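You operate a simulated robot arm through the tools that you are given. There is no shell and no other tool. Be economical: measure what you need, move in short steps, check, and stop when the job is done.

You are at the controls of a simulated robot arm. One attempt, no reset.

TASK
Empty the drip cup into the bay's green bowl and fit the cup again.
Fine: switch the bay socket off first.

It is judged by the outcome, as a careful person would: the job done as asked, and still so three seconds after it is handed in. It fails if anything else is knocked over, pushed out of place, dropped, spilled or broken.

THE ROBOT
A 6-joint arm with a two-finger parallel gripper, fixed in place. Base frame: the origin is at the foot of the arm, x ahead of it, y to its left, z up; the work surface is at about z = 915. Lengths are in mm, angles in rad, forces in N, time in s.
With the tool pointing down near the work surface it reaches from about 360 to 760 mm from the base axis. Its first joint turns from -1.152 to 1.152 rad. Payload 2.45 kg.
Tool frame: the origin (TCP) lies between the finger pads and is the grasp point; the fingertips stand 24 mm ahead of it; z points along the fingers, y is the line along which they close. Largest opening 68 mm; finger width 17, thickness 10; the body of the gripper, 40 by 70 mm, starts 41 mm behind the TCP.
Orientation is that of the tool frame in the base frame, as a unit quaternion [x, y, z, w]. With the fingers straight down and closing along the base's y, the tool's x points along the base's -x, its y along +y and its z along -z.

THE INTERFACE
- The arm moves only by the tool nudge_tool. Its argument "motion" is a list of rows, each an object of numbers (a shift or turn left out is 0, a gripper value left out holds the last): "dx", "dy", "dz": the shift along the tool's x, y, z in m; "rx", "ry", "rz": the turn, a rotation vector about the tool's x, y, z in rad. In form: [{"dx": .., "dy": .., "dz": .., "rx": .., "ry": .., "rz": ..}, ...]. A call has 1 to 8 rows; each row shifts and turns the commanded pose from where the row before left it, along the tool's axes as they then stand. "gripper" is the finger opening in m, from 0 to 0.068, set as the call begins (left out, the last holds). Each row takes 0.2 s and may step no farther than 50 mm and 0.15 rad from the row before; otherwise, or with a gripper value out of range, the whole call is refused. A pose out of reach is approached as far as the arm can. The call stops where the force on the tool passes 40 N (or 10 N more than at its start, if that is more) or the arm is blocked; 0.2 s more then pass. Each finger travels about 108 mm/s and halts on what it meets, pressing with about 29 N; the grip force reading is that of the motor and also rises with nothing between the fingers. The clock runs only during rows and for 0.2 s after the last one: add rows that do not move to give the fingers time. It gives the time, the measured TCP pose, the force on the tool (base axes), the opening and the grip force at its end, in the units of the frame above (readings bear some noise), with the torque about the TCP (base axes, N m) and any sound that the robot's microphone picked up.
- Cameras (640 x 400 px; columns grow to the right, rows downward): "scene" is fixed at [176.2, 422.9, 1464.5]; the picture's right is [-0.66, -0.76, 0.00], its down [-0.42, 0.36, -0.83] and it looks along [0.63, -0.55, -0.56] (base axes); focal length 238 px, centre (320, 200). "wrist" rides on the gripper at [84, 11, -75] in the tool frame; the picture's right is [-0.13, 0.99, 0.00], its down [-0.60, -0.08, -0.79] and it looks along [-0.79, -0.10, 0.61] (tool axes); focal length 251 px, centre (320, 200). There is no depth. A picture from a camera that has moved, and an enlarged one, comes with that camera's place and axes in the base frame and with its lens.
- snapshot(camera): a new picture of that camera. It takes no simulated time.
- enlarge(camera, box): a new picture of the part [left, top, right, bottom] of that camera's present view, enlarged. It takes no simulated time.
- hand_in(): hands the job in; it is judged then, once.

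Work in short steps. Places have to be worked out from the pictures, the camera data and where the tool is seen: move nearer, look again, correct. Check each grasp and each placing, and mend what went wrong. You have 120 turns and 84 pictures in all, those below and enlarged ones among them. Open the gripper and draw the arm clear of the work before you hand the job in, unless the task says otherwise; then end with one line.

The tools are called after "Request:" as a command line: name --argument value ..., lists and objects as JSON in quotes. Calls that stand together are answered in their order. nudge_tool: Moves the arm, as the interface text tells. Its arguments: {"type":"object","properties":{"motion":{"type":"array"},"gripper":{"type":"number"}},"required":["motion"]} The other tools are called the same way: snapshot (camera) takes a picture; enlarge (camera, box) takes an enlarged picture of a part of a camera's view; hand_in () hands the job in.

At the start:

```text
t: 0.0
eef_pos: [496.8, 78.1, 1361.7]
ee_rot: [0.001, 1.0, -0.001, 0.001]
force: [-0.2, -0.4, 0.1]
ft_torque: [0.0, 0.01, 0.02]
finger_gap: 67.8
grip_force: 0.0
```

scene: 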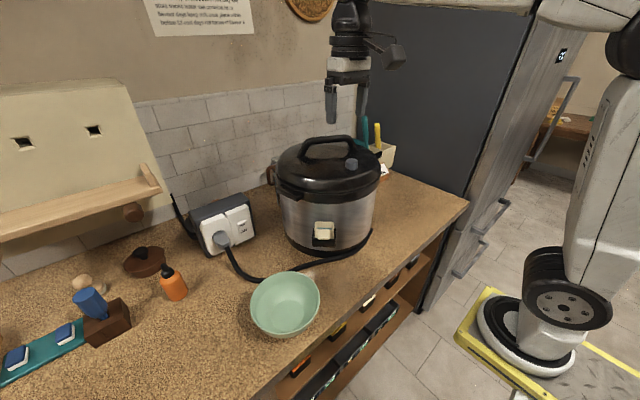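
wrist: 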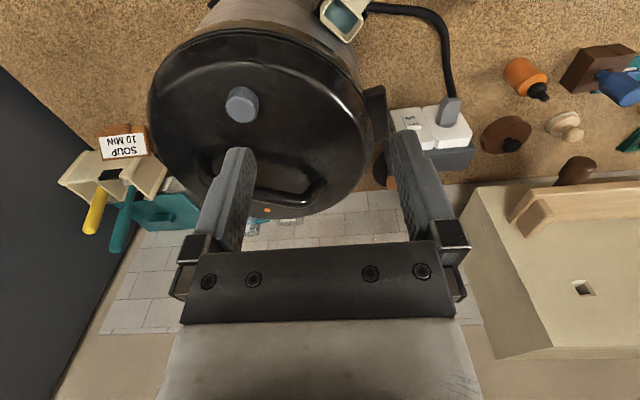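

I'll look closely at the cooker's drip cup, the socket and the bowl first.

Request:
enlarge --camera "scene" --box '[180, 180, 280, 260]'

Request:
enlarge --camera "scene" --box '[260, 190, 400, 280]'

Request:
enlarge --camera "wrist" --box '[300, 0, 480, 150]'

Request:
enlarge --camera "scene" --box '[130, 0, 270, 90]'

```text
5.00 times, centred on (230, 220) of scene
camera zoom: at [176.2, 422.9, 1464.5], right [-0.66, -0.76, 0.0], down [-0.42, 0.36, -0.83], along [0.63, -0.55, -0.56], focal length 1193 px, centre (770, 100)
```

zoom: 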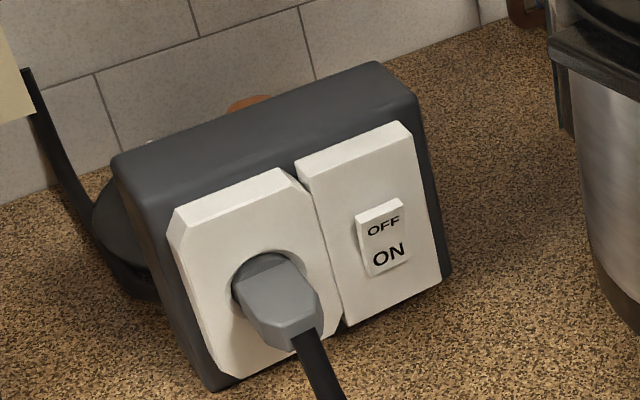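

```text
4.44 times, centred on (330, 235) of scene
camera zoom: at [176.2, 422.9, 1464.5], right [-0.66, -0.76, 0.0], down [-0.42, 0.36, -0.83], along [0.63, -0.55, -0.56], focal length 1060 px, centre (276, 44)
```

zoom: 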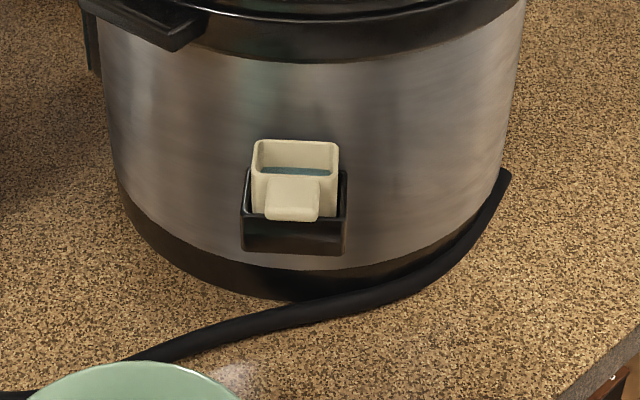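

```text
2.67 times, centred on (390, 75) of wrist
camera zoom: at [412.8, 89.5, 1438.2], right [0.13, 0.99, 0.0], down [0.6, -0.08, 0.79], along [0.79, -0.1, -0.61], focal length 670 px, centre (133, 533)
```

zoom: 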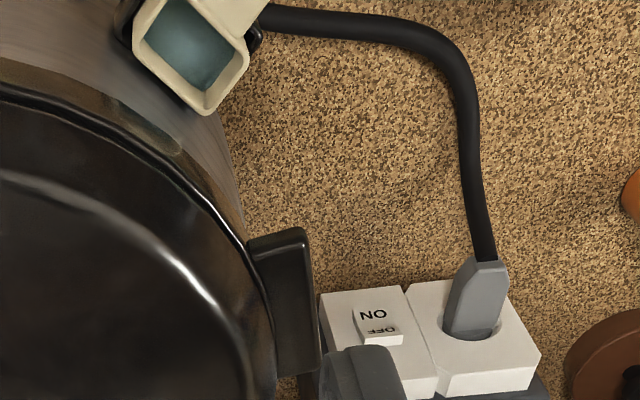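

```text
4.44 times, centred on (200, 45) of scene
camera zoom: at [176.2, 422.9, 1464.5], right [-0.66, -0.76, 0.0], down [-0.42, 0.36, -0.83], along [0.63, -0.55, -0.56], focal length 1060 px, centre (853, 889)
```

zoom: 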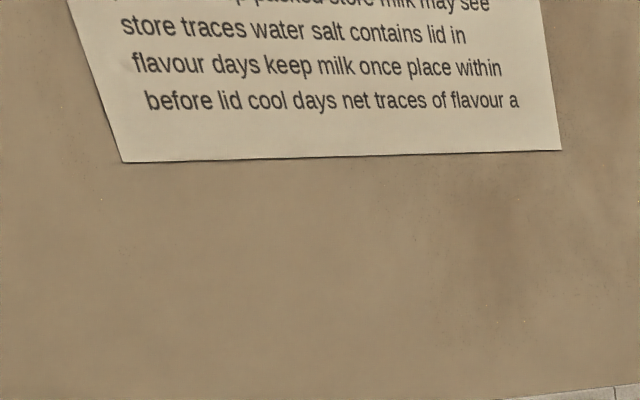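

The switch reads ON (the OFF end stands out), and triangulates to about (747, 235, 995) on a near-vertical face. The cup is near (525, 103, 1070) and the bowl near (466, 272). I move towards the socket, keeping high and left of the cooker.

Request:
nudge_tool --motion '[{"dx": -0.0155, "dy": 0.0303, "dz": 0.027}, {"dx": -0.0155, "dy": 0.0303, "dz": 0.027}, {"dx": -0.0155, "dy": 0.0303, "dz": 0.027}, {"dx": -0.0155, "dy": 0.0303, "dz": 0.027}, {"dx": -0.0155, "dy": 0.0303, "dz": 0.027}, {"dx": -0.0155, "dy": 0.0303, "dz": 0.027}]' --gripper 0

Request:
snapshot --camera "wrist"

```text
t: 1.4
eef_pos: [589.4, 259.2, 1201.5]
ee_rot: [0.001, 1.0, 0.0, 0.001]
force: [0.6, -0.3, 0.0]
ft_torque: [-0.03, 0.01, -0.01]
finger_gap: 0.0
grip_force: 23.9
```

```text
77 pictures are left
camera wrist: at [505.3, 271.4, 1277.0], right [0.13, 0.99, 0.0], down [0.6, -0.08, 0.79], along [0.79, -0.1, -0.61], focal length 251 px, centre (320, 200)
```

wrist: 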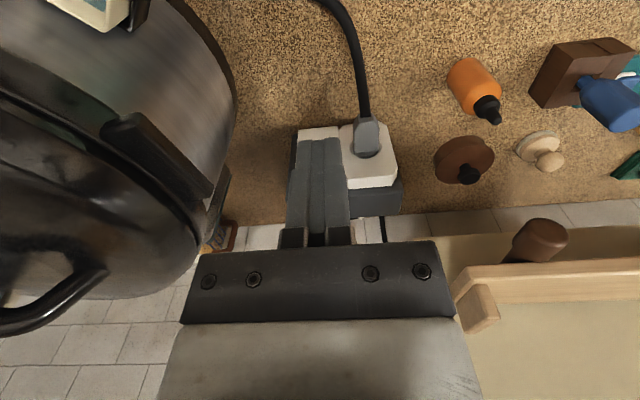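

The view agrees: the plug and rocker plate lie ahead and below, and the shelf end is near y=395, clear of the path. I tilt the tool forward about 0.75 rad.

Request:
nudge_tool --motion '[{"ry": -0.15}, {"ry": -0.15}, {"ry": -0.15}, {"ry": -0.15}, {"ry": -0.15}]'

Request:
snapshot --camera "wrist"

Request:
snapshot --camera "scene"

```text
t: 2.6
eef_pos: [590.6, 258.5, 1200.2]
ee_rot: [0.001, 0.93, 0.0, 0.367]
force: [-0.3, -0.3, 0.1]
ft_torque: [0.02, -0.01, 0.0]
finger_gap: 0.1
grip_force: 23.3
```

```text
76 pictures are left
camera wrist: at [477.8, 270.4, 1198.5], right [0.09, 0.99, 0.09], down [-0.1, -0.08, 0.99], along [0.99, -0.1, 0.09], focal length 251 px, centre (320, 200)
```

wrist: 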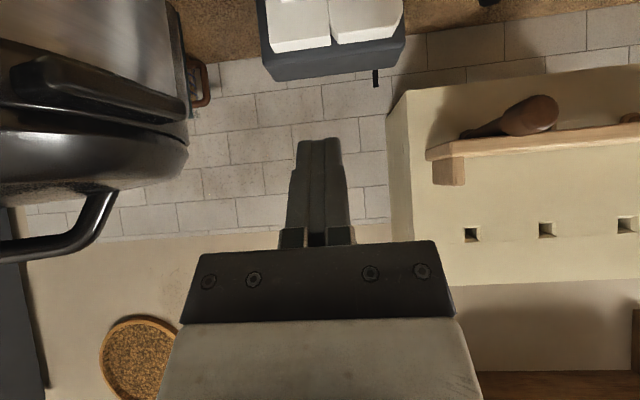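

```text
75 pictures are left
```

scene: 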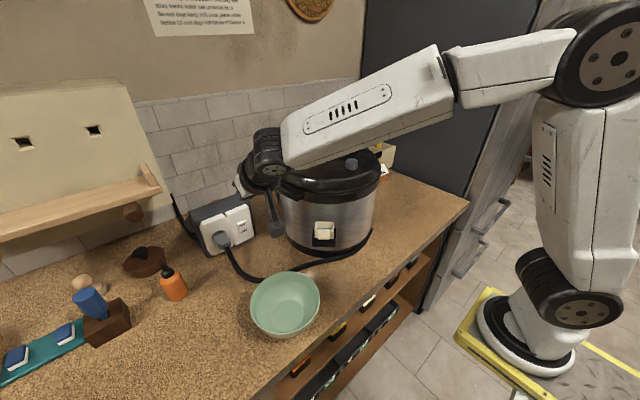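

The arm is well placed. I go down to about 45 mm in front of the rocker, level with its OFF end.

Request:
nudge_tool --motion '[{"dx": 0.0118, "dy": -0.0047, "dz": 0.0382}, {"dx": 0.0118, "dy": -0.0047, "dz": 0.0382}, {"dx": 0.0118, "dy": -0.0047, "dz": 0.0382}, {"dx": 0.0118, "dy": -0.0047, "dz": 0.0382}, {"dx": 0.0118, "dy": -0.0047, "dz": 0.0382}]'

Request:
snapshot --camera "wrist"

Request:
enlarge --camera "scene" --box '[180, 180, 280, 260]'

```text
t: 3.8
eef_pos: [679.7, 235.9, 1017.6]
ee_rot: [0.0, 0.93, 0.0, 0.367]
force: [-0.3, -0.3, -0.1]
ft_torque: [0.01, -0.01, 0.0]
finger_gap: 0.0
grip_force: 23.9
```

```text
74 pictures are left
camera wrist: at [567.3, 247.5, 1015.9], right [0.09, 0.99, 0.09], down [-0.1, -0.08, 0.99], along [0.99, -0.1, 0.09], focal length 251 px, centre (320, 200)
```

wrist: 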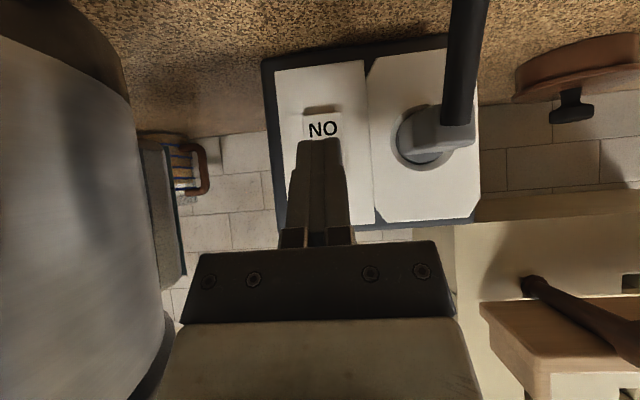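

```text
5.00 times, centred on (230, 220) of scene
camera zoom: at [176.2, 423.0, 1464.5], right [-0.66, -0.76, 0.0], down [-0.42, 0.36, -0.83], along [0.63, -0.55, -0.56], focal length 1193 px, centre (770, 100)
```

zoom: 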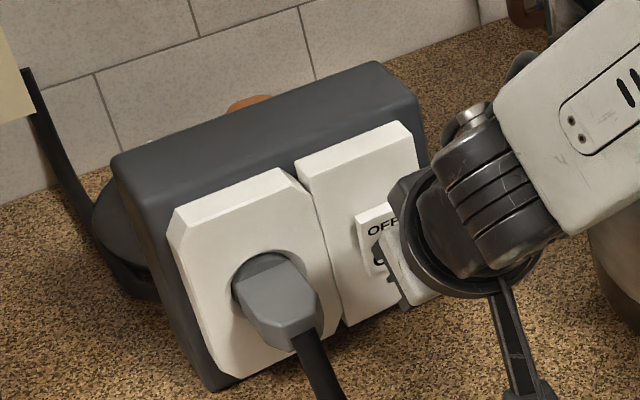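

The fingertip corner is at z≈1006, in line with the OFF half (rocker spans about 969–1015, y≈235). I advance straight along +x in small steps.

Request:
nudge_tool --motion '[{"dx": -0.0103, "dz": 0.0095}, {"dx": -0.0103, "dz": 0.0095}, {"dx": -0.0029, "dz": 0.0027}, {"dx": -0.0029, "dz": 0.0027}]'

Request:
enlarge --camera "wrist" --box '[240, 40, 400, 180]'

```text
t: 4.8
eef_pos: [713.0, 235.6, 1021.0]
ee_rot: [0.001, 0.93, 0.0, 0.366]
force: [0.4, 0.7, -0.3]
ft_torque: [-0.01, 0.01, 0.01]
finger_gap: 0.0
grip_force: 23.9
```

```text
2.86 times, centred on (320, 110) of wrist
camera zoom: at [601.0, 246.5, 1018.7], right [0.1, 0.99, 0.09], down [-0.1, -0.08, 0.99], along [0.99, -0.1, 0.09], focal length 718 px, centre (320, 457)
```

zoom: 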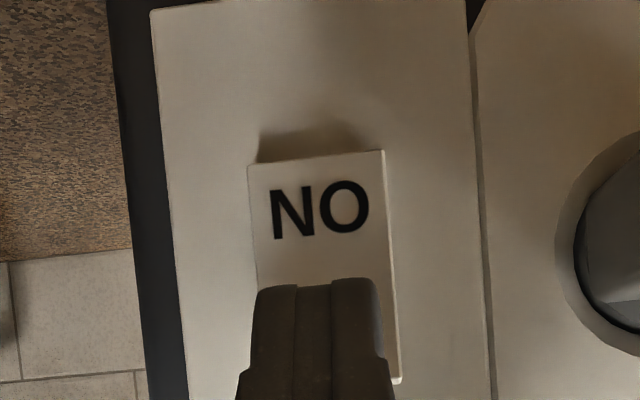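

No contact yet and alignment is good. I go on in 3 mm steps until the rocker gives.

Request:
nudge_tool --motion '[{"dx": -0.0015, "dz": 0.0034}, {"dx": -0.0022, "dz": 0.002}, {"dx": -0.0022, "dz": 0.002}, {"dx": -0.0022, "dz": 0.002}]'

Request:
enlarge --camera "wrist" --box '[240, 40, 400, 180]'

```text
t: 5.8
eef_pos: [723.3, 235.8, 1020.1]
ee_rot: [0.0, 0.931, -0.001, 0.365]
force: [-18.3, -3.7, 6.4]
ft_torque: [0.16, 0.06, -0.09]
finger_gap: 0.2
grip_force: 23.2
```

```text
2.86 times, centred on (320, 110) of wrist
camera zoom: at [611.6, 247.1, 1017.6], right [0.1, 0.99, 0.09], down [-0.1, -0.08, 0.99], along [0.99, -0.1, 0.09], focal length 718 px, centre (320, 457)
```

zoom: 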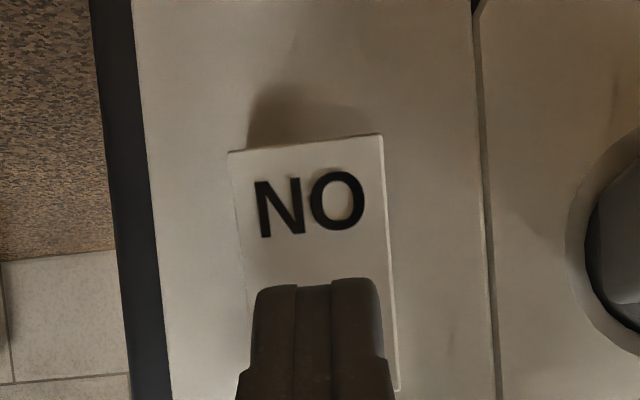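

The force is 18 N and the ON end has risen. I back off and check whether it latched.

Request:
nudge_tool --motion '[{"dx": 0.011, "dz": -0.0102}, {"dx": 0.011, "dz": -0.0102}, {"dx": 0.011, "dz": -0.0102}]'

Request:
enlarge --camera "wrist" --box '[240, 40, 400, 180]'

Request:
enlarge --camera "scene" --box '[180, 180, 280, 260]'

```text
t: 6.6
eef_pos: [680.7, 237.6, 1019.5]
ee_rot: [0.0, 0.93, 0.0, 0.367]
force: [-0.4, 0.0, 0.5]
ft_torque: [-0.01, -0.01, 0.0]
finger_gap: 0.1
grip_force: 23.5
```

```text
2.86 times, centred on (320, 110) of wrist
camera zoom: at [568.2, 248.2, 1017.8], right [0.1, 0.99, 0.09], down [-0.1, -0.08, 0.99], along [0.99, -0.1, 0.09], focal length 718 px, centre (320, 457)
```

zoom: 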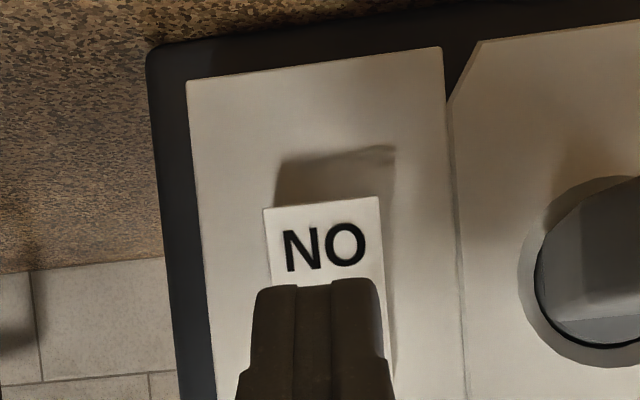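

```text
5.00 times, centred on (230, 220) of scene
camera zoom: at [176.2, 422.9, 1464.5], right [-0.66, -0.76, 0.0], down [-0.42, 0.36, -0.83], along [0.63, -0.55, -0.56], focal length 1193 px, centre (770, 100)
```

zoom: 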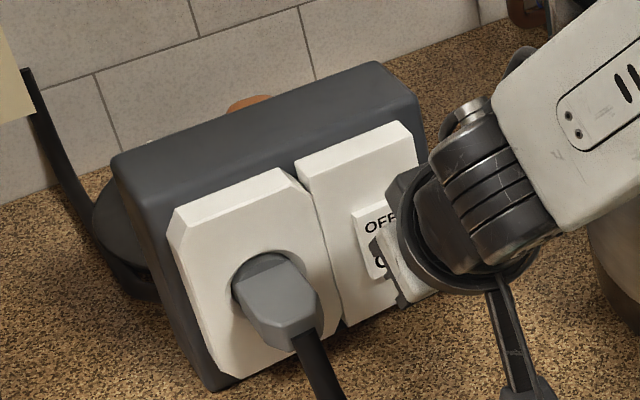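

The OFF end is now flush and the ON end stands out: it latched, and the box has not moved. I retreat up and back along the way I came.

Request:
nudge_tool --motion '[{"dx": -0.0118, "dy": 0.0047, "dz": -0.0382}, {"dx": -0.0118, "dy": 0.0047, "dz": -0.0382}, {"dx": -0.0118, "dy": 0.0047, "dz": -0.0382}, {"dx": -0.0118, "dy": 0.0047, "dz": -0.0382}, {"dx": -0.0118, "dy": 0.0047, "dz": -0.0382}]'

Request:
nudge_tool --motion '[{"rx": 0.102, "rz": 0.11}, {"rx": 0.102, "rz": 0.11}, {"rx": 0.102, "rz": 0.11}, {"rx": 0.102, "rz": 0.11}, {"rx": 0.102, "rz": 0.11}]'

Request:
enlarge --camera "scene" --box '[180, 180, 280, 260]'

```text
t: 7.8
eef_pos: [593.0, 260.4, 1201.9]
ee_rot: [0.0, 0.93, 0.0, 0.366]
force: [-0.1, -0.4, -1.8]
ft_torque: [0.01, -0.02, 0.01]
finger_gap: 0.0
grip_force: 23.9
```

```text
t: 9.0
eef_pos: [593.2, 260.0, 1198.8]
ee_rot: [0.344, 0.865, -0.134, 0.341]
force: [-0.6, -0.2, 0.0]
ft_torque: [-0.01, 0.01, 0.0]
finger_gap: 0.3
grip_force: 23.7
```

```text
5.00 times, centred on (230, 220) of scene
camera zoom: at [176.2, 423.0, 1464.5], right [-0.66, -0.76, 0.0], down [-0.42, 0.36, -0.83], along [0.63, -0.55, -0.56], focal length 1193 px, centre (770, 100)
```

zoom: 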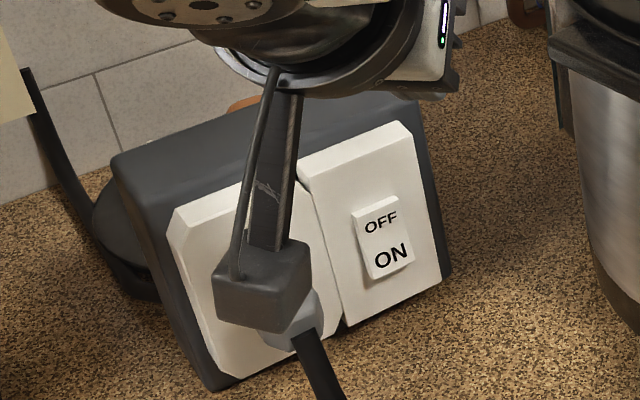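

The switch is clearly over to OFF. I now move to a viewing place in front of the drip cup, opening the gripper.

Request:
nudge_tool --motion '[{"dx": 0.0106, "dy": -0.039, "dz": -0.0031}, {"dx": 0.0106, "dy": -0.039, "dz": -0.0031}, {"dx": 0.0106, "dy": -0.039, "dz": -0.0031}, {"dx": 0.0106, "dy": -0.039, "dz": -0.0031}]' --gripper 0.068

Request:
snapshot --camera "wrist"

Request:
snapshot --camera "scene"

```text
t: 10.0
eef_pos: [460.7, 173.1, 1180.2]
ee_rot: [0.342, 0.865, -0.132, 0.342]
force: [0.3, -0.8, -0.4]
ft_torque: [-0.02, 0.0, 0.01]
finger_gap: 67.9
grip_force: 0.0
```

```text
67 pictures are left
camera wrist: at [385.3, 258.4, 1178.8], right [0.75, 0.66, 0.09], down [-0.13, 0.01, 0.99], along [0.65, -0.75, 0.09], focal length 251 px, centre (320, 200)
```

wrist: 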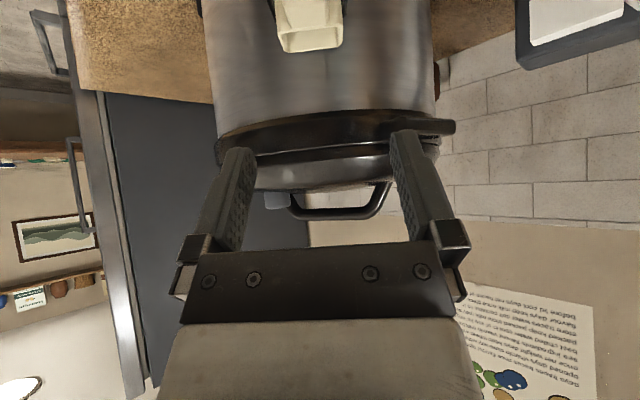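

```text
66 pictures are left
```

scene: 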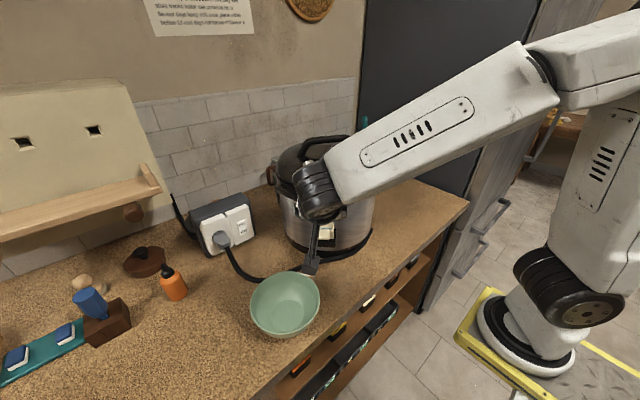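

The cup sits at the top of the view, so I lower 85 mm for a level look at it.

Request:
nudge_tool --motion '[{"dx": 0.029, "dz": 0.0311}, {"dx": 0.029, "dz": 0.0311}]'

Request:
snapshot --camera "wrist"

Request:
enlarge --camera "wrist" --box '[220, 20, 420, 145]'

```text
t: 10.6
eef_pos: [460.6, 172.6, 1095.7]
ee_rot: [0.34, 0.866, -0.133, 0.342]
force: [-0.6, 0.2, 0.2]
ft_torque: [-0.02, 0.02, -0.02]
finger_gap: 68.1
grip_force: 0.0
```

```text
65 pictures are left
camera wrist: at [385.4, 258.5, 1093.3], right [0.75, 0.66, 0.09], down [-0.13, 0.01, 0.99], along [0.65, -0.75, 0.09], focal length 251 px, centre (320, 200)
```

wrist: 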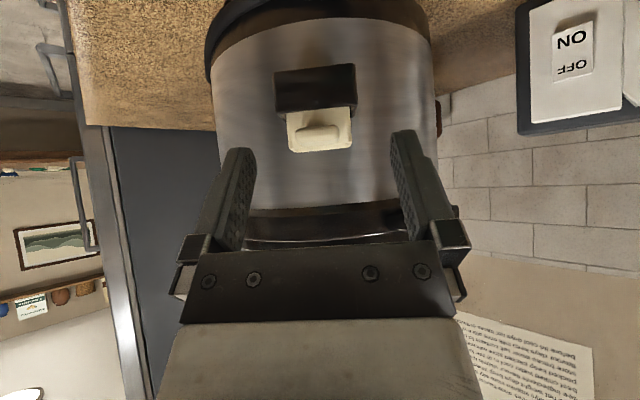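

```text
3.20 times, centred on (320, 82) of wrist
camera zoom: at [385.4, 258.5, 1093.3], right [0.75, 0.66, 0.09], down [-0.13, 0.01, 0.99], along [0.65, -0.75, 0.09], focal length 805 px, centre (320, 576)
```

zoom: 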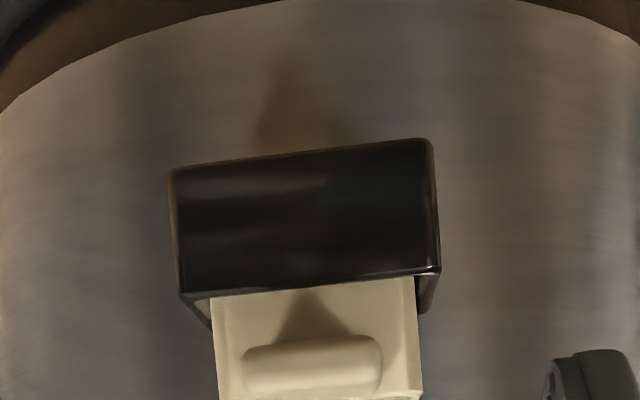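

The tab is a ledge in front of the cup at about (495, 133, 1066). The cup centre is near (522, 106), rim z≈1075, about 46 wide, with the bracket rim at z≈1044 and an inward heading of about -47.5°. I plan to straddle the cup's sides above the bracket with a nearly level tool, so I correct the yaw and tilt here at standoff.

Request:
nudge_tool --motion '[{"rx": 0.0546, "rz": 0.0586}, {"ry": -0.15}, {"ry": -0.15}, {"ry": -0.15}, {"ry": -0.15}]'

Request:
snapshot --camera "wrist"

Request:
snapshot --camera "scene"

```text
t: 11.8
eef_pos: [458.7, 173.8, 1094.7]
ee_rot: [0.315, 0.713, -0.251, 0.573]
force: [0.0, -0.6, -0.6]
ft_torque: [0.0, -0.03, 0.02]
finger_gap: 68.0
grip_force: 0.1
```

```text
63 pictures are left
camera wrist: at [405.9, 248.5, 1029.6], right [0.75, 0.65, 0.13], down [-0.49, 0.42, 0.76], along [0.44, -0.64, 0.64], focal length 251 px, centre (320, 200)
```

wrist: 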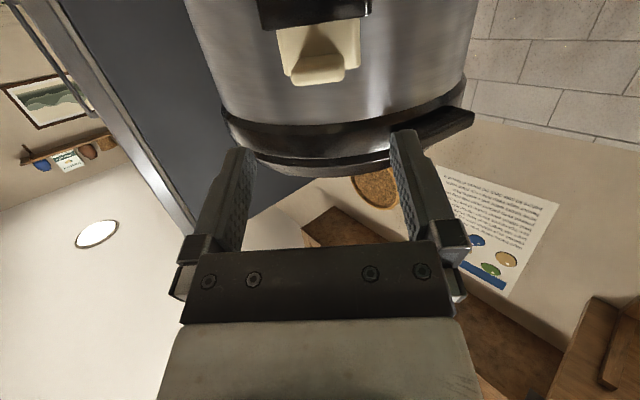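

```text
62 pictures are left
```

scene: 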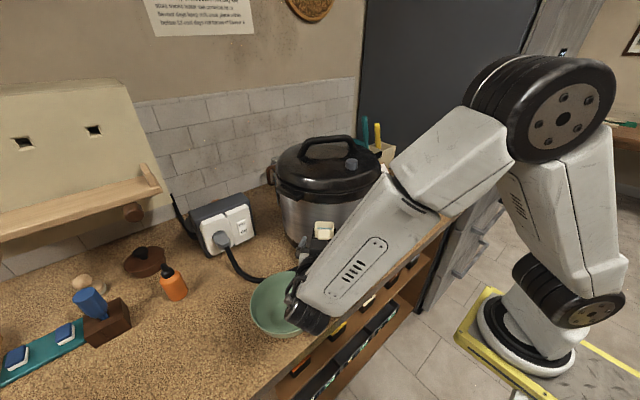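

Lateral alignment is within 1 mm. I lower 30 mm to the cup's grip height and look before advancing.

Request:
nudge_tool --motion '[{"dx": 0.0293, "dy": 0.0008, "dz": 0.0066}]'

Request:
snapshot --camera "wrist"

Request:
enlarge --camera "scene" --box '[260, 190, 400, 280]'

```text
t: 12.2
eef_pos: [459.5, 174.4, 1064.4]
ee_rot: [0.316, 0.714, -0.251, 0.572]
force: [-1.5, 0.2, 2.9]
ft_torque: [0.22, 0.31, 0.16]
finger_gap: 68.1
grip_force: 0.1
```

```text
61 pictures are left
camera wrist: at [407.3, 249.1, 999.4], right [0.75, 0.65, 0.13], down [-0.49, 0.42, 0.76], along [0.44, -0.64, 0.63], focal length 251 px, centre (320, 200)
```

wrist: 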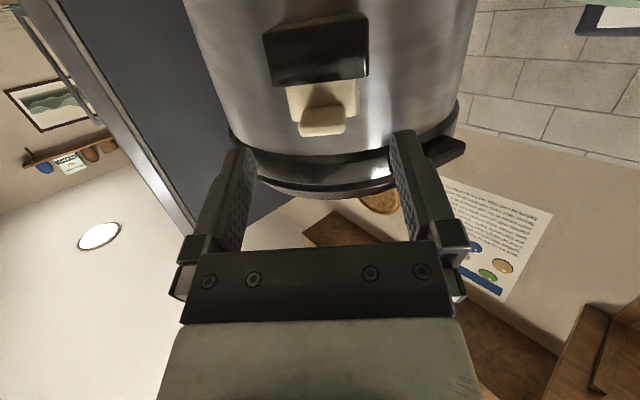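

```text
4.44 times, centred on (330, 235) of scene
camera zoom: at [176.1, 422.9, 1464.5], right [-0.66, -0.76, 0.0], down [-0.42, 0.36, -0.83], along [0.63, -0.55, -0.56], focal length 1060 px, centre (276, 44)
```

zoom: 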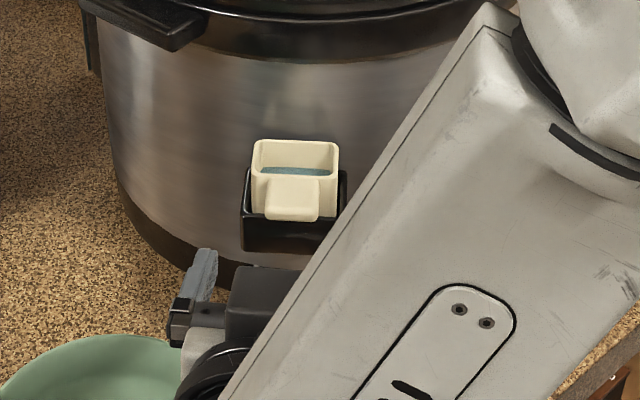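

There is a small force and torque, and the bowl looks shifted or tipped: the camera or wrist is probably touching it. I undo the descent at once and check.

Request:
nudge_tool --motion '[{"dx": -0.0293, "dy": -0.0008, "dz": -0.0066}]'

Request:
enlarge --camera "scene" --box '[220, 240, 360, 360]'

```text
t: 12.6
eef_pos: [459.8, 173.3, 1094.5]
ee_rot: [0.316, 0.714, -0.252, 0.571]
force: [-0.7, -0.1, -0.5]
ft_torque: [-0.01, 0.01, 0.01]
finger_gap: 68.1
grip_force: 0.1
```

```text
3.33 times, centred on (290, 300) of scene
camera zoom: at [176.2, 422.9, 1464.5], right [-0.66, -0.76, 0.0], down [-0.42, 0.36, -0.83], along [0.63, -0.55, -0.56], focal length 795 px, centre (420, -133)
```

zoom: 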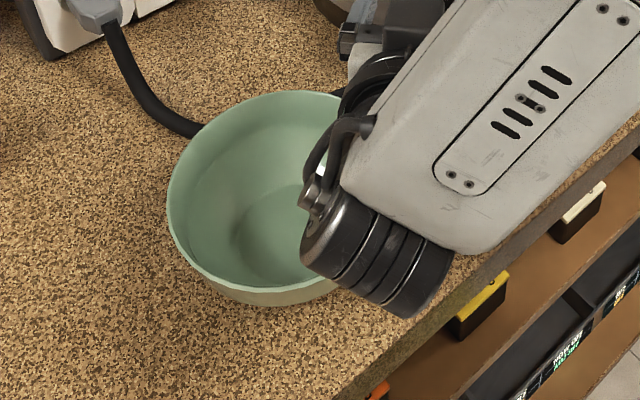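

The bowl seems to have shifted by some millimetres. I raise the arm clear to measure it properly.

Request:
nudge_tool --motion '[{"dx": -0.0488, "dz": -0.011}, {"dx": -0.0488, "dz": -0.011}, {"dx": -0.0488, "dz": -0.011}, {"dx": -0.0488, "dz": -0.011}]'

Request:
snapshot --camera "scene"

Request:
enlarge --camera "scene" --box '[220, 240, 360, 360]'

```text
t: 13.6
eef_pos: [459.5, 173.6, 1295.8]
ee_rot: [0.316, 0.714, -0.252, 0.571]
force: [0.2, -0.6, 0.1]
ft_torque: [0.01, 0.0, 0.02]
finger_gap: 67.9
grip_force: 0.0
```

```text
58 pictures are left
```

scene: 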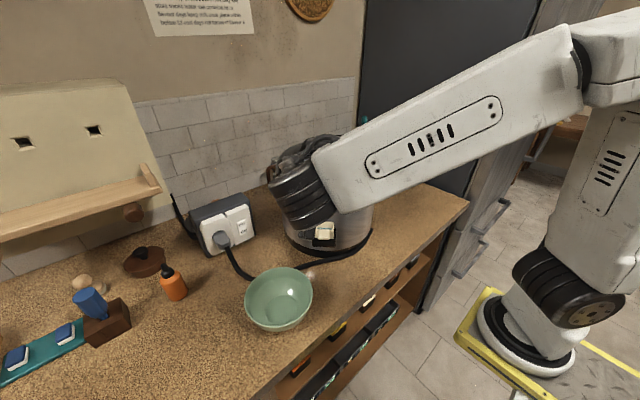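

```text
3.33 times, centred on (290, 300) of scene
camera zoom: at [176.2, 422.9, 1464.5], right [-0.66, -0.76, 0.0], down [-0.42, 0.36, -0.83], along [0.63, -0.55, -0.56], focal length 795 px, centre (420, -133)
```

zoom: 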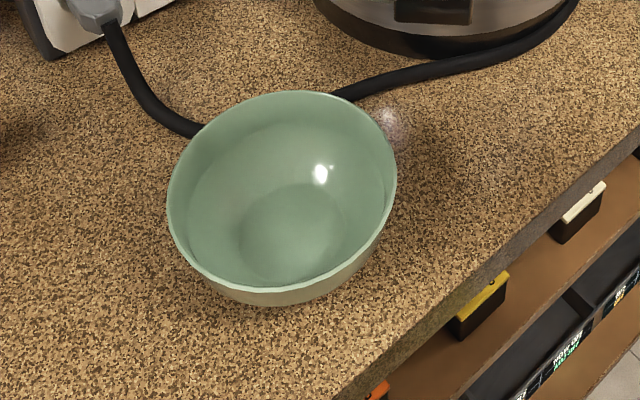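

The bowl stands upright but shifted by about 18 mm in +x and 5 mm in +y: the low-riding camera touched it. I'll put it back before pouring, and later approach the cup with less tilt. First I turn the tool back to vertical.

Request:
nudge_tool --motion '[{"ry": 0.15}, {"ry": 0.15}, {"ry": 0.15}, {"ry": 0.15}, {"ry": 0.15}, {"ry": 0.15}, {"ry": 0.15}, {"ry": 0.15}]'

Request:
nudge_tool --motion '[{"ry": 0.15}, {"dx": 0.04, "dy": 0.01}, {"dx": 0.04, "dy": 0.01}]'

Request:
snapshot --camera "wrist"

Request:
enlarge --camera "scene" --box '[260, 190, 400, 280]'

```text
t: 15.4
eef_pos: [457.1, 173.6, 1293.1]
ee_rot: [0.402, 0.913, -0.029, 0.069]
force: [-0.2, -0.8, 0.5]
ft_torque: [-0.02, 0.0, -0.01]
finger_gap: 68.0
grip_force: 0.1
```

```text
t: 16.2
eef_pos: [418.8, 244.5, 1291.8]
ee_rot: [0.404, 0.915, 0.001, -0.001]
force: [0.1, -0.6, 0.9]
ft_torque: [-0.02, 0.01, -0.01]
finger_gap: 68.1
grip_force: 0.0
```

```text
56 pictures are left
camera wrist: at [370.9, 314.9, 1368.3], right [0.82, 0.57, 0.0], down [0.35, -0.5, 0.79], along [0.46, -0.65, -0.61], focal length 251 px, centre (320, 200)
```

wrist: 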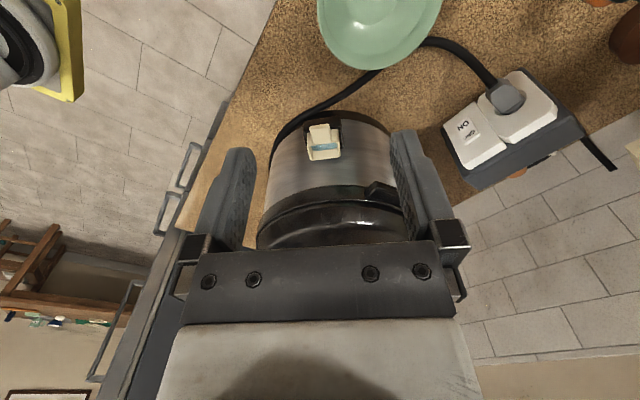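

```text
4.44 times, centred on (330, 235) of scene
camera zoom: at [176.2, 422.9, 1464.5], right [-0.66, -0.76, 0.0], down [-0.42, 0.36, -0.83], along [0.63, -0.55, -0.56], focal length 1060 px, centre (276, 44)
```

zoom: 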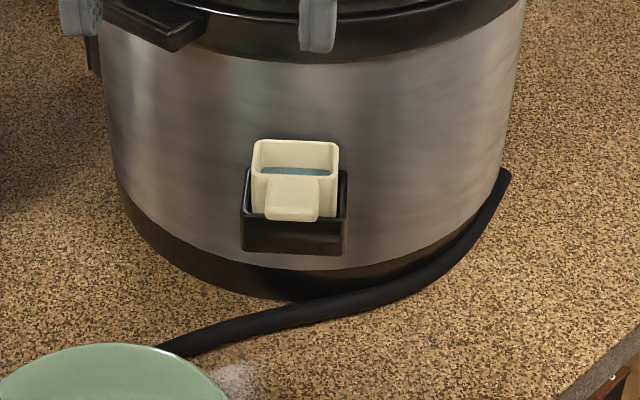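

The bowl is displaced by about (+20, +3.5) mm compared with the first enlarged picture. I back the camera off for a good view of the rim.

Request:
nudge_tool --motion '[{"dx": 0.04}, {"dx": 0.04}]'

Request:
snapshot --camera "wrist"

```text
t: 16.8
eef_pos: [364.5, 305.0, 1294.6]
ee_rot: [0.403, 0.915, 0.002, 0.001]
force: [0.2, -0.8, -0.5]
ft_torque: [-0.01, -0.04, 0.03]
finger_gap: 67.9
grip_force: 0.1
```

```text
54 pictures are left
camera wrist: at [316.9, 374.7, 1370.0], right [0.82, 0.57, 0.0], down [0.35, -0.5, 0.79], along [0.46, -0.65, -0.61], focal length 251 px, centre (320, 200)
```

wrist: 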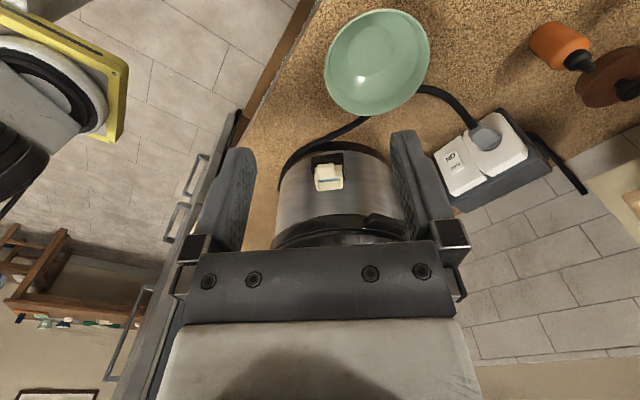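

Now I go to just above the bowl rim's robot-side edge, estimated at (430, 226), stopping high for a closer look.

Request:
nudge_tool --motion '[{"dx": -0.0205, "dy": -0.001, "dz": 0.043}, {"dx": -0.0205, "dy": -0.001, "dz": 0.043}, {"dx": -0.0205, "dy": -0.001, "dz": 0.043}, {"dx": -0.0205, "dy": -0.001, "dz": 0.043}, {"dx": -0.0205, "dy": -0.001, "dz": 0.043}]'

Request:
snapshot --camera "wrist"

Request:
snapshot --camera "scene"

```text
t: 18.0
eef_pos: [431.1, 227.1, 1076.9]
ee_rot: [0.404, 0.915, 0.002, 0.001]
force: [0.1, -0.3, 0.4]
ft_torque: [0.03, 0.03, 0.02]
finger_gap: 68.1
grip_force: 0.0
```

```text
53 pictures are left
camera wrist: at [381.9, 296.2, 1153.9], right [0.82, 0.57, 0.0], down [0.35, -0.5, 0.79], along [0.46, -0.65, -0.61], focal length 251 px, centre (320, 200)
```

wrist: 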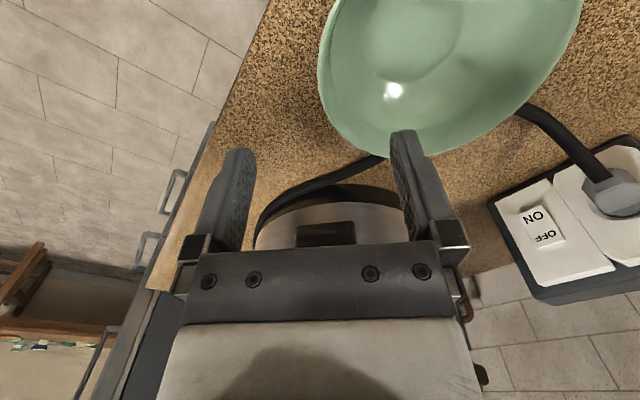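

```text
52 pictures are left
```

scene: 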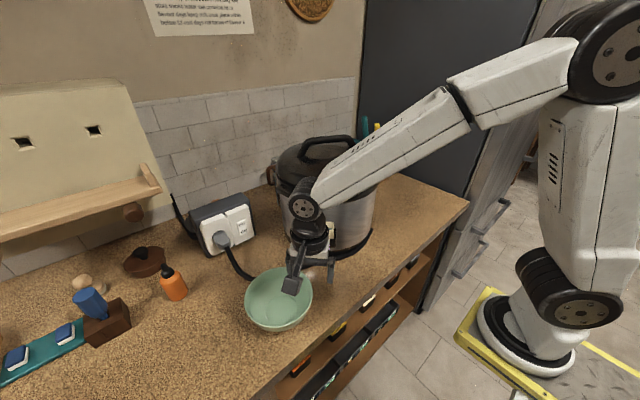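

Rim fits: centre about (486.5, 278.5), R≈78, z≈975, so the TCP is right over the rim wall. I descend with open fingers to straddle it by about 17 mm.

Request:
nudge_tool --motion '[{"dz": 0.035}, {"dz": 0.03}, {"dz": 0.03}]'

Request:
snapshot --camera "wrist"

Request:
enlarge --camera "scene" --box '[230, 230, 350, 350]'

```text
t: 18.8
eef_pos: [430.3, 225.4, 982.0]
ee_rot: [0.404, 0.915, 0.001, 0.001]
force: [-0.2, -0.3, 1.0]
ft_torque: [0.02, 0.0, 0.0]
finger_gap: 68.1
grip_force: 0.1
```

```text
51 pictures are left
camera wrist: at [382.3, 294.5, 1058.4], right [0.82, 0.57, 0.0], down [0.35, -0.5, 0.79], along [0.46, -0.65, -0.61], focal length 251 px, centre (320, 200)
```

wrist: 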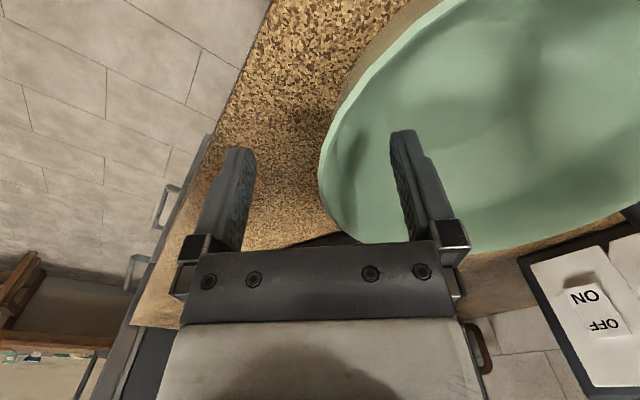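

```text
3.33 times, centred on (290, 290) of scene
camera zoom: at [176.2, 423.0, 1464.5], right [-0.66, -0.76, 0.0], down [-0.42, 0.36, -0.83], along [0.63, -0.55, -0.56], focal length 795 px, centre (420, -100)
```

zoom: 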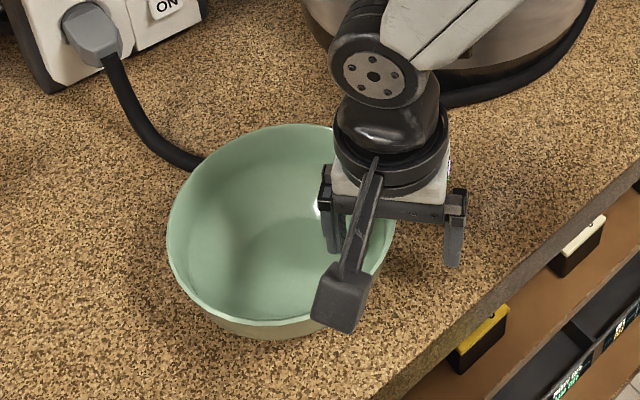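

The fingers straddle the rim evenly, so I close on it.

Request:
nudge_tool --motion '[{}, {}, {}]' --gripper 0

Request:
enlarge --camera "scene" --box '[260, 190, 400, 280]'

```text
t: 19.6
eef_pos: [431.9, 226.2, 983.3]
ee_rot: [0.404, 0.915, 0.003, 0.001]
force: [3.0, -2.0, 6.8]
ft_torque: [0.74, -0.52, -0.34]
finger_gap: 11.2
grip_force: 28.6
```

```text
4.44 times, centred on (330, 235) of scene
camera zoom: at [176.2, 422.9, 1464.5], right [-0.66, -0.76, 0.0], down [-0.42, 0.36, -0.83], along [0.63, -0.54, -0.56], focal length 1060 px, centre (276, 44)
```

zoom: 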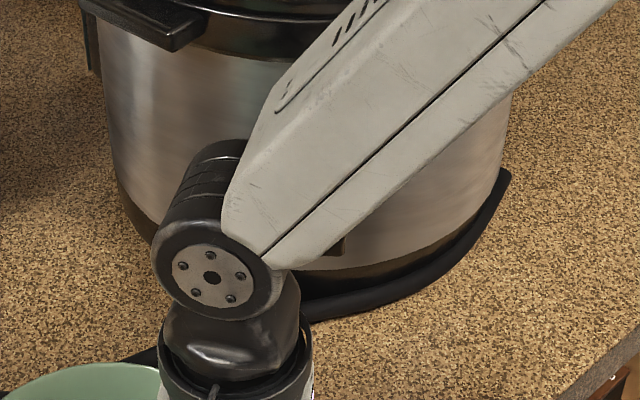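

The rim is held, with an 11 mm gap because the wall slopes. I drag the bowl back by (-20, -3.5) mm.

Request:
nudge_tool --motion '[{"dx": 0.0036, "dy": -0.0057}, {"dx": 0.0036, "dy": -0.0057}, {"dx": 0.0036, "dy": -0.0057}, {}]'

Request:
nudge_tool --motion '[{}, {}]' --gripper 0.068

Request:
enlarge --camera "scene" --box '[230, 230, 350, 350]'

```text
t: 20.6
eef_pos: [411.4, 222.1, 983.0]
ee_rot: [0.404, 0.915, 0.001, 0.001]
force: [4.0, 1.5, 6.1]
ft_torque: [0.73, -0.41, -0.33]
finger_gap: 11.2
grip_force: 29.2
```

```text
t: 21.2
eef_pos: [410.5, 222.2, 983.0]
ee_rot: [0.404, 0.915, 0.001, 0.001]
force: [0.1, -0.2, -0.2]
ft_torque: [0.01, -0.02, -0.01]
finger_gap: 68.1
grip_force: 0.0
```

```text
3.33 times, centred on (290, 290) of scene
camera zoom: at [176.2, 422.9, 1464.5], right [-0.66, -0.76, 0.0], down [-0.42, 0.36, -0.83], along [0.63, -0.55, -0.56], focal length 795 px, centre (420, -100)
```

zoom: 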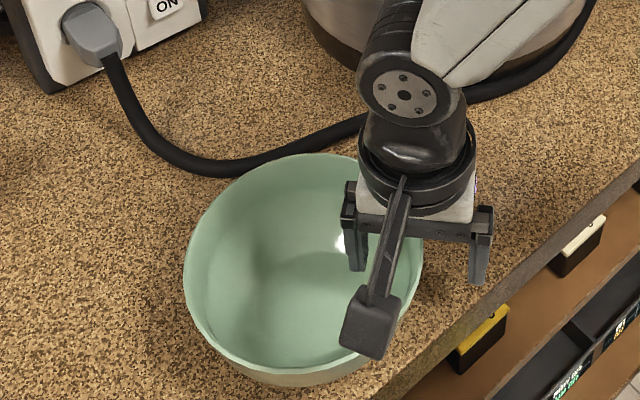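

I rise clear and compare the bowl with the first picture.

Request:
nudge_tool --motion '[{"dz": -0.04}, {"dz": -0.04}, {"dz": -0.045}, {"dz": -0.045}, {"dz": -0.045}]'

Request:
enlarge --camera "scene" --box '[260, 190, 400, 280]'

Request:
snapshot --camera "scene"

```text
t: 22.4
eef_pos: [410.1, 224.2, 1198.0]
ee_rot: [0.403, 0.915, 0.001, 0.001]
force: [0.4, -0.2, -0.4]
ft_torque: [0.0, -0.01, 0.01]
finger_gap: 67.9
grip_force: 0.1
```

```text
4.44 times, centred on (330, 235) of scene
camera zoom: at [176.2, 422.9, 1464.5], right [-0.66, -0.76, 0.0], down [-0.42, 0.36, -0.83], along [0.63, -0.55, -0.56], focal length 1060 px, centre (276, 44)
```

zoom: 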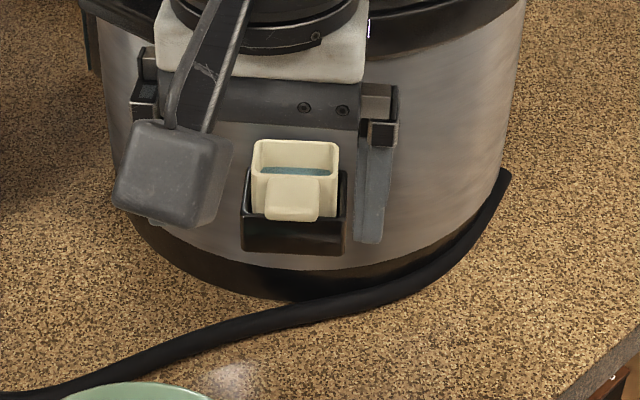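

```text
46 pictures are left
```

scene: 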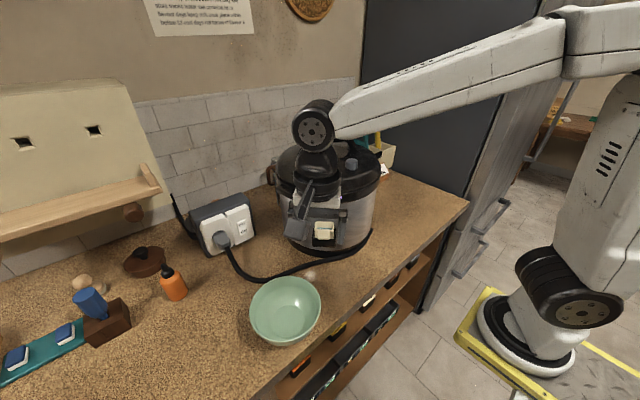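

The bowl is now about 15 mm too near along -h; it must shift by about (+10, -11), exactly along the tool's forward heading. I go behind it with closed fingers to nudge it gently the rest of the way.

Request:
nudge_tool --motion '[{"dx": 0.0386, "dy": 0.0255}, {"dx": 0.0386, "dy": 0.0255}, {"dx": 0.0386, "dy": 0.0255}, {"dz": 0.045}, {"dz": 0.045}, {"dz": 0.045}]' --gripper 0

Request:
enlarge --camera "wrist" --box '[160, 0, 480, 200]'

```text
t: 23.8
eef_pos: [390.6, 358.6, 1062.8]
ee_rot: [0.404, 0.915, 0.002, 0.001]
force: [-0.2, -0.1, 0.7]
ft_torque: [0.0, -0.01, -0.03]
finger_gap: 0.0
grip_force: 23.6
```

```text
2.00 times, centred on (320, 100) of wrist
camera zoom: at [341.8, 428.7, 1139.1], right [0.82, 0.57, 0.0], down [0.35, -0.5, 0.79], along [0.46, -0.65, -0.61], focal length 503 px, centre (320, 400)
```

zoom: 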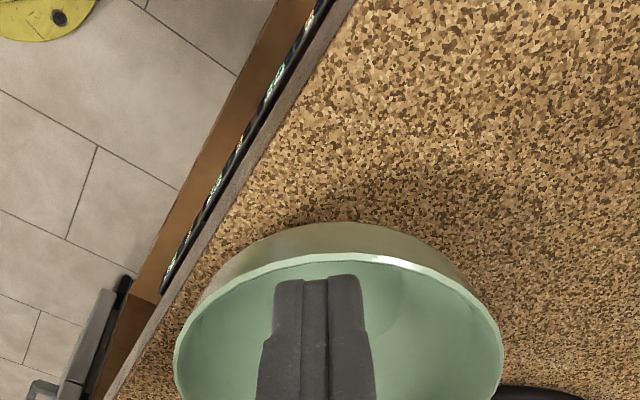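

The fingers are behind the bowl and clear of it. I descend and approach to near contact, then check.

Request:
nudge_tool --motion '[{"dz": 0.05}, {"dz": 0.05}, {"dx": -0.01}, {"dx": -0.008}]'

Request:
enlarge --camera "wrist" --box '[160, 0, 480, 200]'

Request:
enlarge --camera "scene" --box '[260, 190, 400, 280]'

```text
t: 24.8
eef_pos: [401.9, 345.8, 963.1]
ee_rot: [0.404, 0.915, 0.001, 0.001]
force: [-0.3, -0.6, -0.1]
ft_torque: [0.0, -0.03, 0.01]
finger_gap: 0.1
grip_force: 23.1
```

```text
2.00 times, centred on (320, 100) of wrist
camera zoom: at [353.2, 415.4, 1039.9], right [0.82, 0.57, 0.0], down [0.35, -0.5, 0.79], along [0.46, -0.65, -0.61], focal length 503 px, centre (320, 400)
```

zoom: 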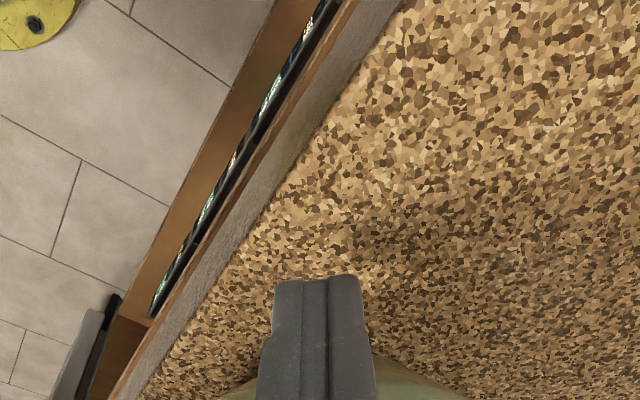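

```text
4.44 times, centred on (330, 235) of scene
camera zoom: at [176.2, 423.0, 1464.5], right [-0.66, -0.76, 0.0], down [-0.42, 0.36, -0.83], along [0.63, -0.55, -0.56], focal length 1060 px, centre (276, 44)
```

zoom: 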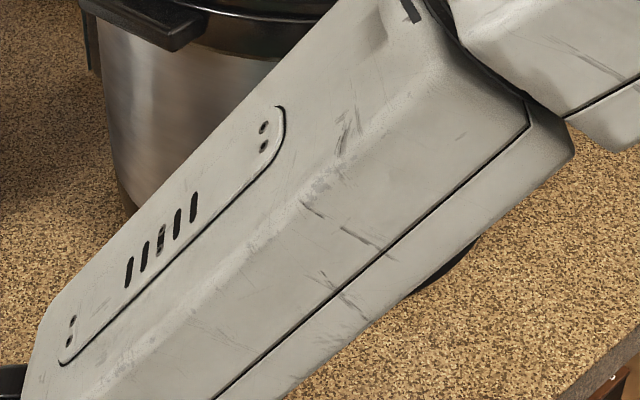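

No contact yet. I advance in small steps, watching the force for first contact.

Request:
nudge_tool --motion '[{"dx": -0.003}, {"dx": -0.003}]'

Request:
nudge_tool --motion '[{"dx": -0.002}, {"dx": -0.002}]'

Request:
snapshot --camera "wrist"

```text
t: 25.4
eef_pos: [405.8, 341.3, 964.8]
ee_rot: [0.403, 0.915, 0.001, 0.001]
force: [-0.7, 1.7, 0.2]
ft_torque: [-0.04, -0.03, -0.01]
finger_gap: 0.1
grip_force: 23.4
```

```text
t: 26.0
eef_pos: [408.7, 338.1, 965.3]
ee_rot: [0.404, 0.915, 0.002, 0.0]
force: [-0.1, 1.3, 0.0]
ft_torque: [-0.04, 0.0, -0.02]
finger_gap: 0.0
grip_force: 23.0
```

```text
42 pictures are left
camera wrist: at [359.8, 407.8, 1040.6], right [0.82, 0.57, 0.0], down [0.35, -0.5, 0.79], along [0.46, -0.65, -0.61], focal length 251 px, centre (320, 200)
```

wrist: 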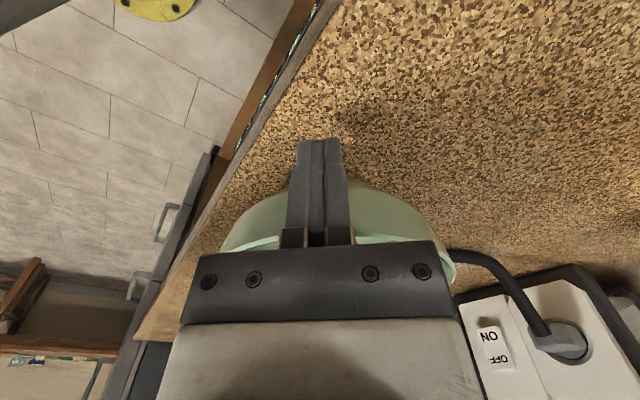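

Contact came at about TCP (404.5, 343). I push about 8.5 mm more, then back off and check.

Request:
nudge_tool --motion '[{"dx": -0.0028}, {"dx": -0.0028}, {"dx": -0.0029}]'

Request:
nudge_tool --motion '[{"dx": 0.03}, {"dz": -0.045}, {"dz": -0.045}, {"dz": -0.045}, {"dz": -0.045}, {"dx": -0.045, "dy": -0.015}, {"dx": -0.045, "dy": -0.015}]'

Request:
enlarge --camera "scene" --box '[260, 190, 400, 280]'

```text
t: 26.8
eef_pos: [413.8, 332.9, 964.1]
ee_rot: [0.403, 0.915, 0.001, 0.001]
force: [-0.9, 0.4, 0.2]
ft_torque: [-0.03, -0.01, -0.01]
finger_gap: 0.1
grip_force: 23.8
```

```text
t: 28.4
eef_pos: [434.2, 268.5, 1143.1]
ee_rot: [0.403, 0.915, 0.002, 0.001]
force: [-0.3, -0.1, -0.3]
ft_torque: [0.01, -0.01, -0.01]
finger_gap: 0.0
grip_force: 23.6
```

```text
4.44 times, centred on (330, 235) of scene
camera zoom: at [176.2, 423.0, 1464.5], right [-0.66, -0.76, 0.0], down [-0.42, 0.36, -0.83], along [0.63, -0.54, -0.56], focal length 1060 px, centre (276, 44)
```

zoom: 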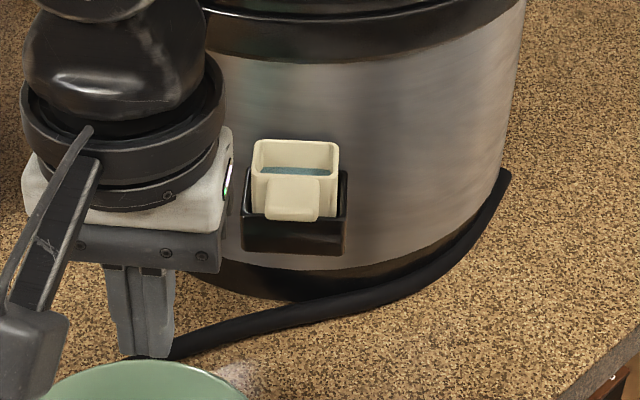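

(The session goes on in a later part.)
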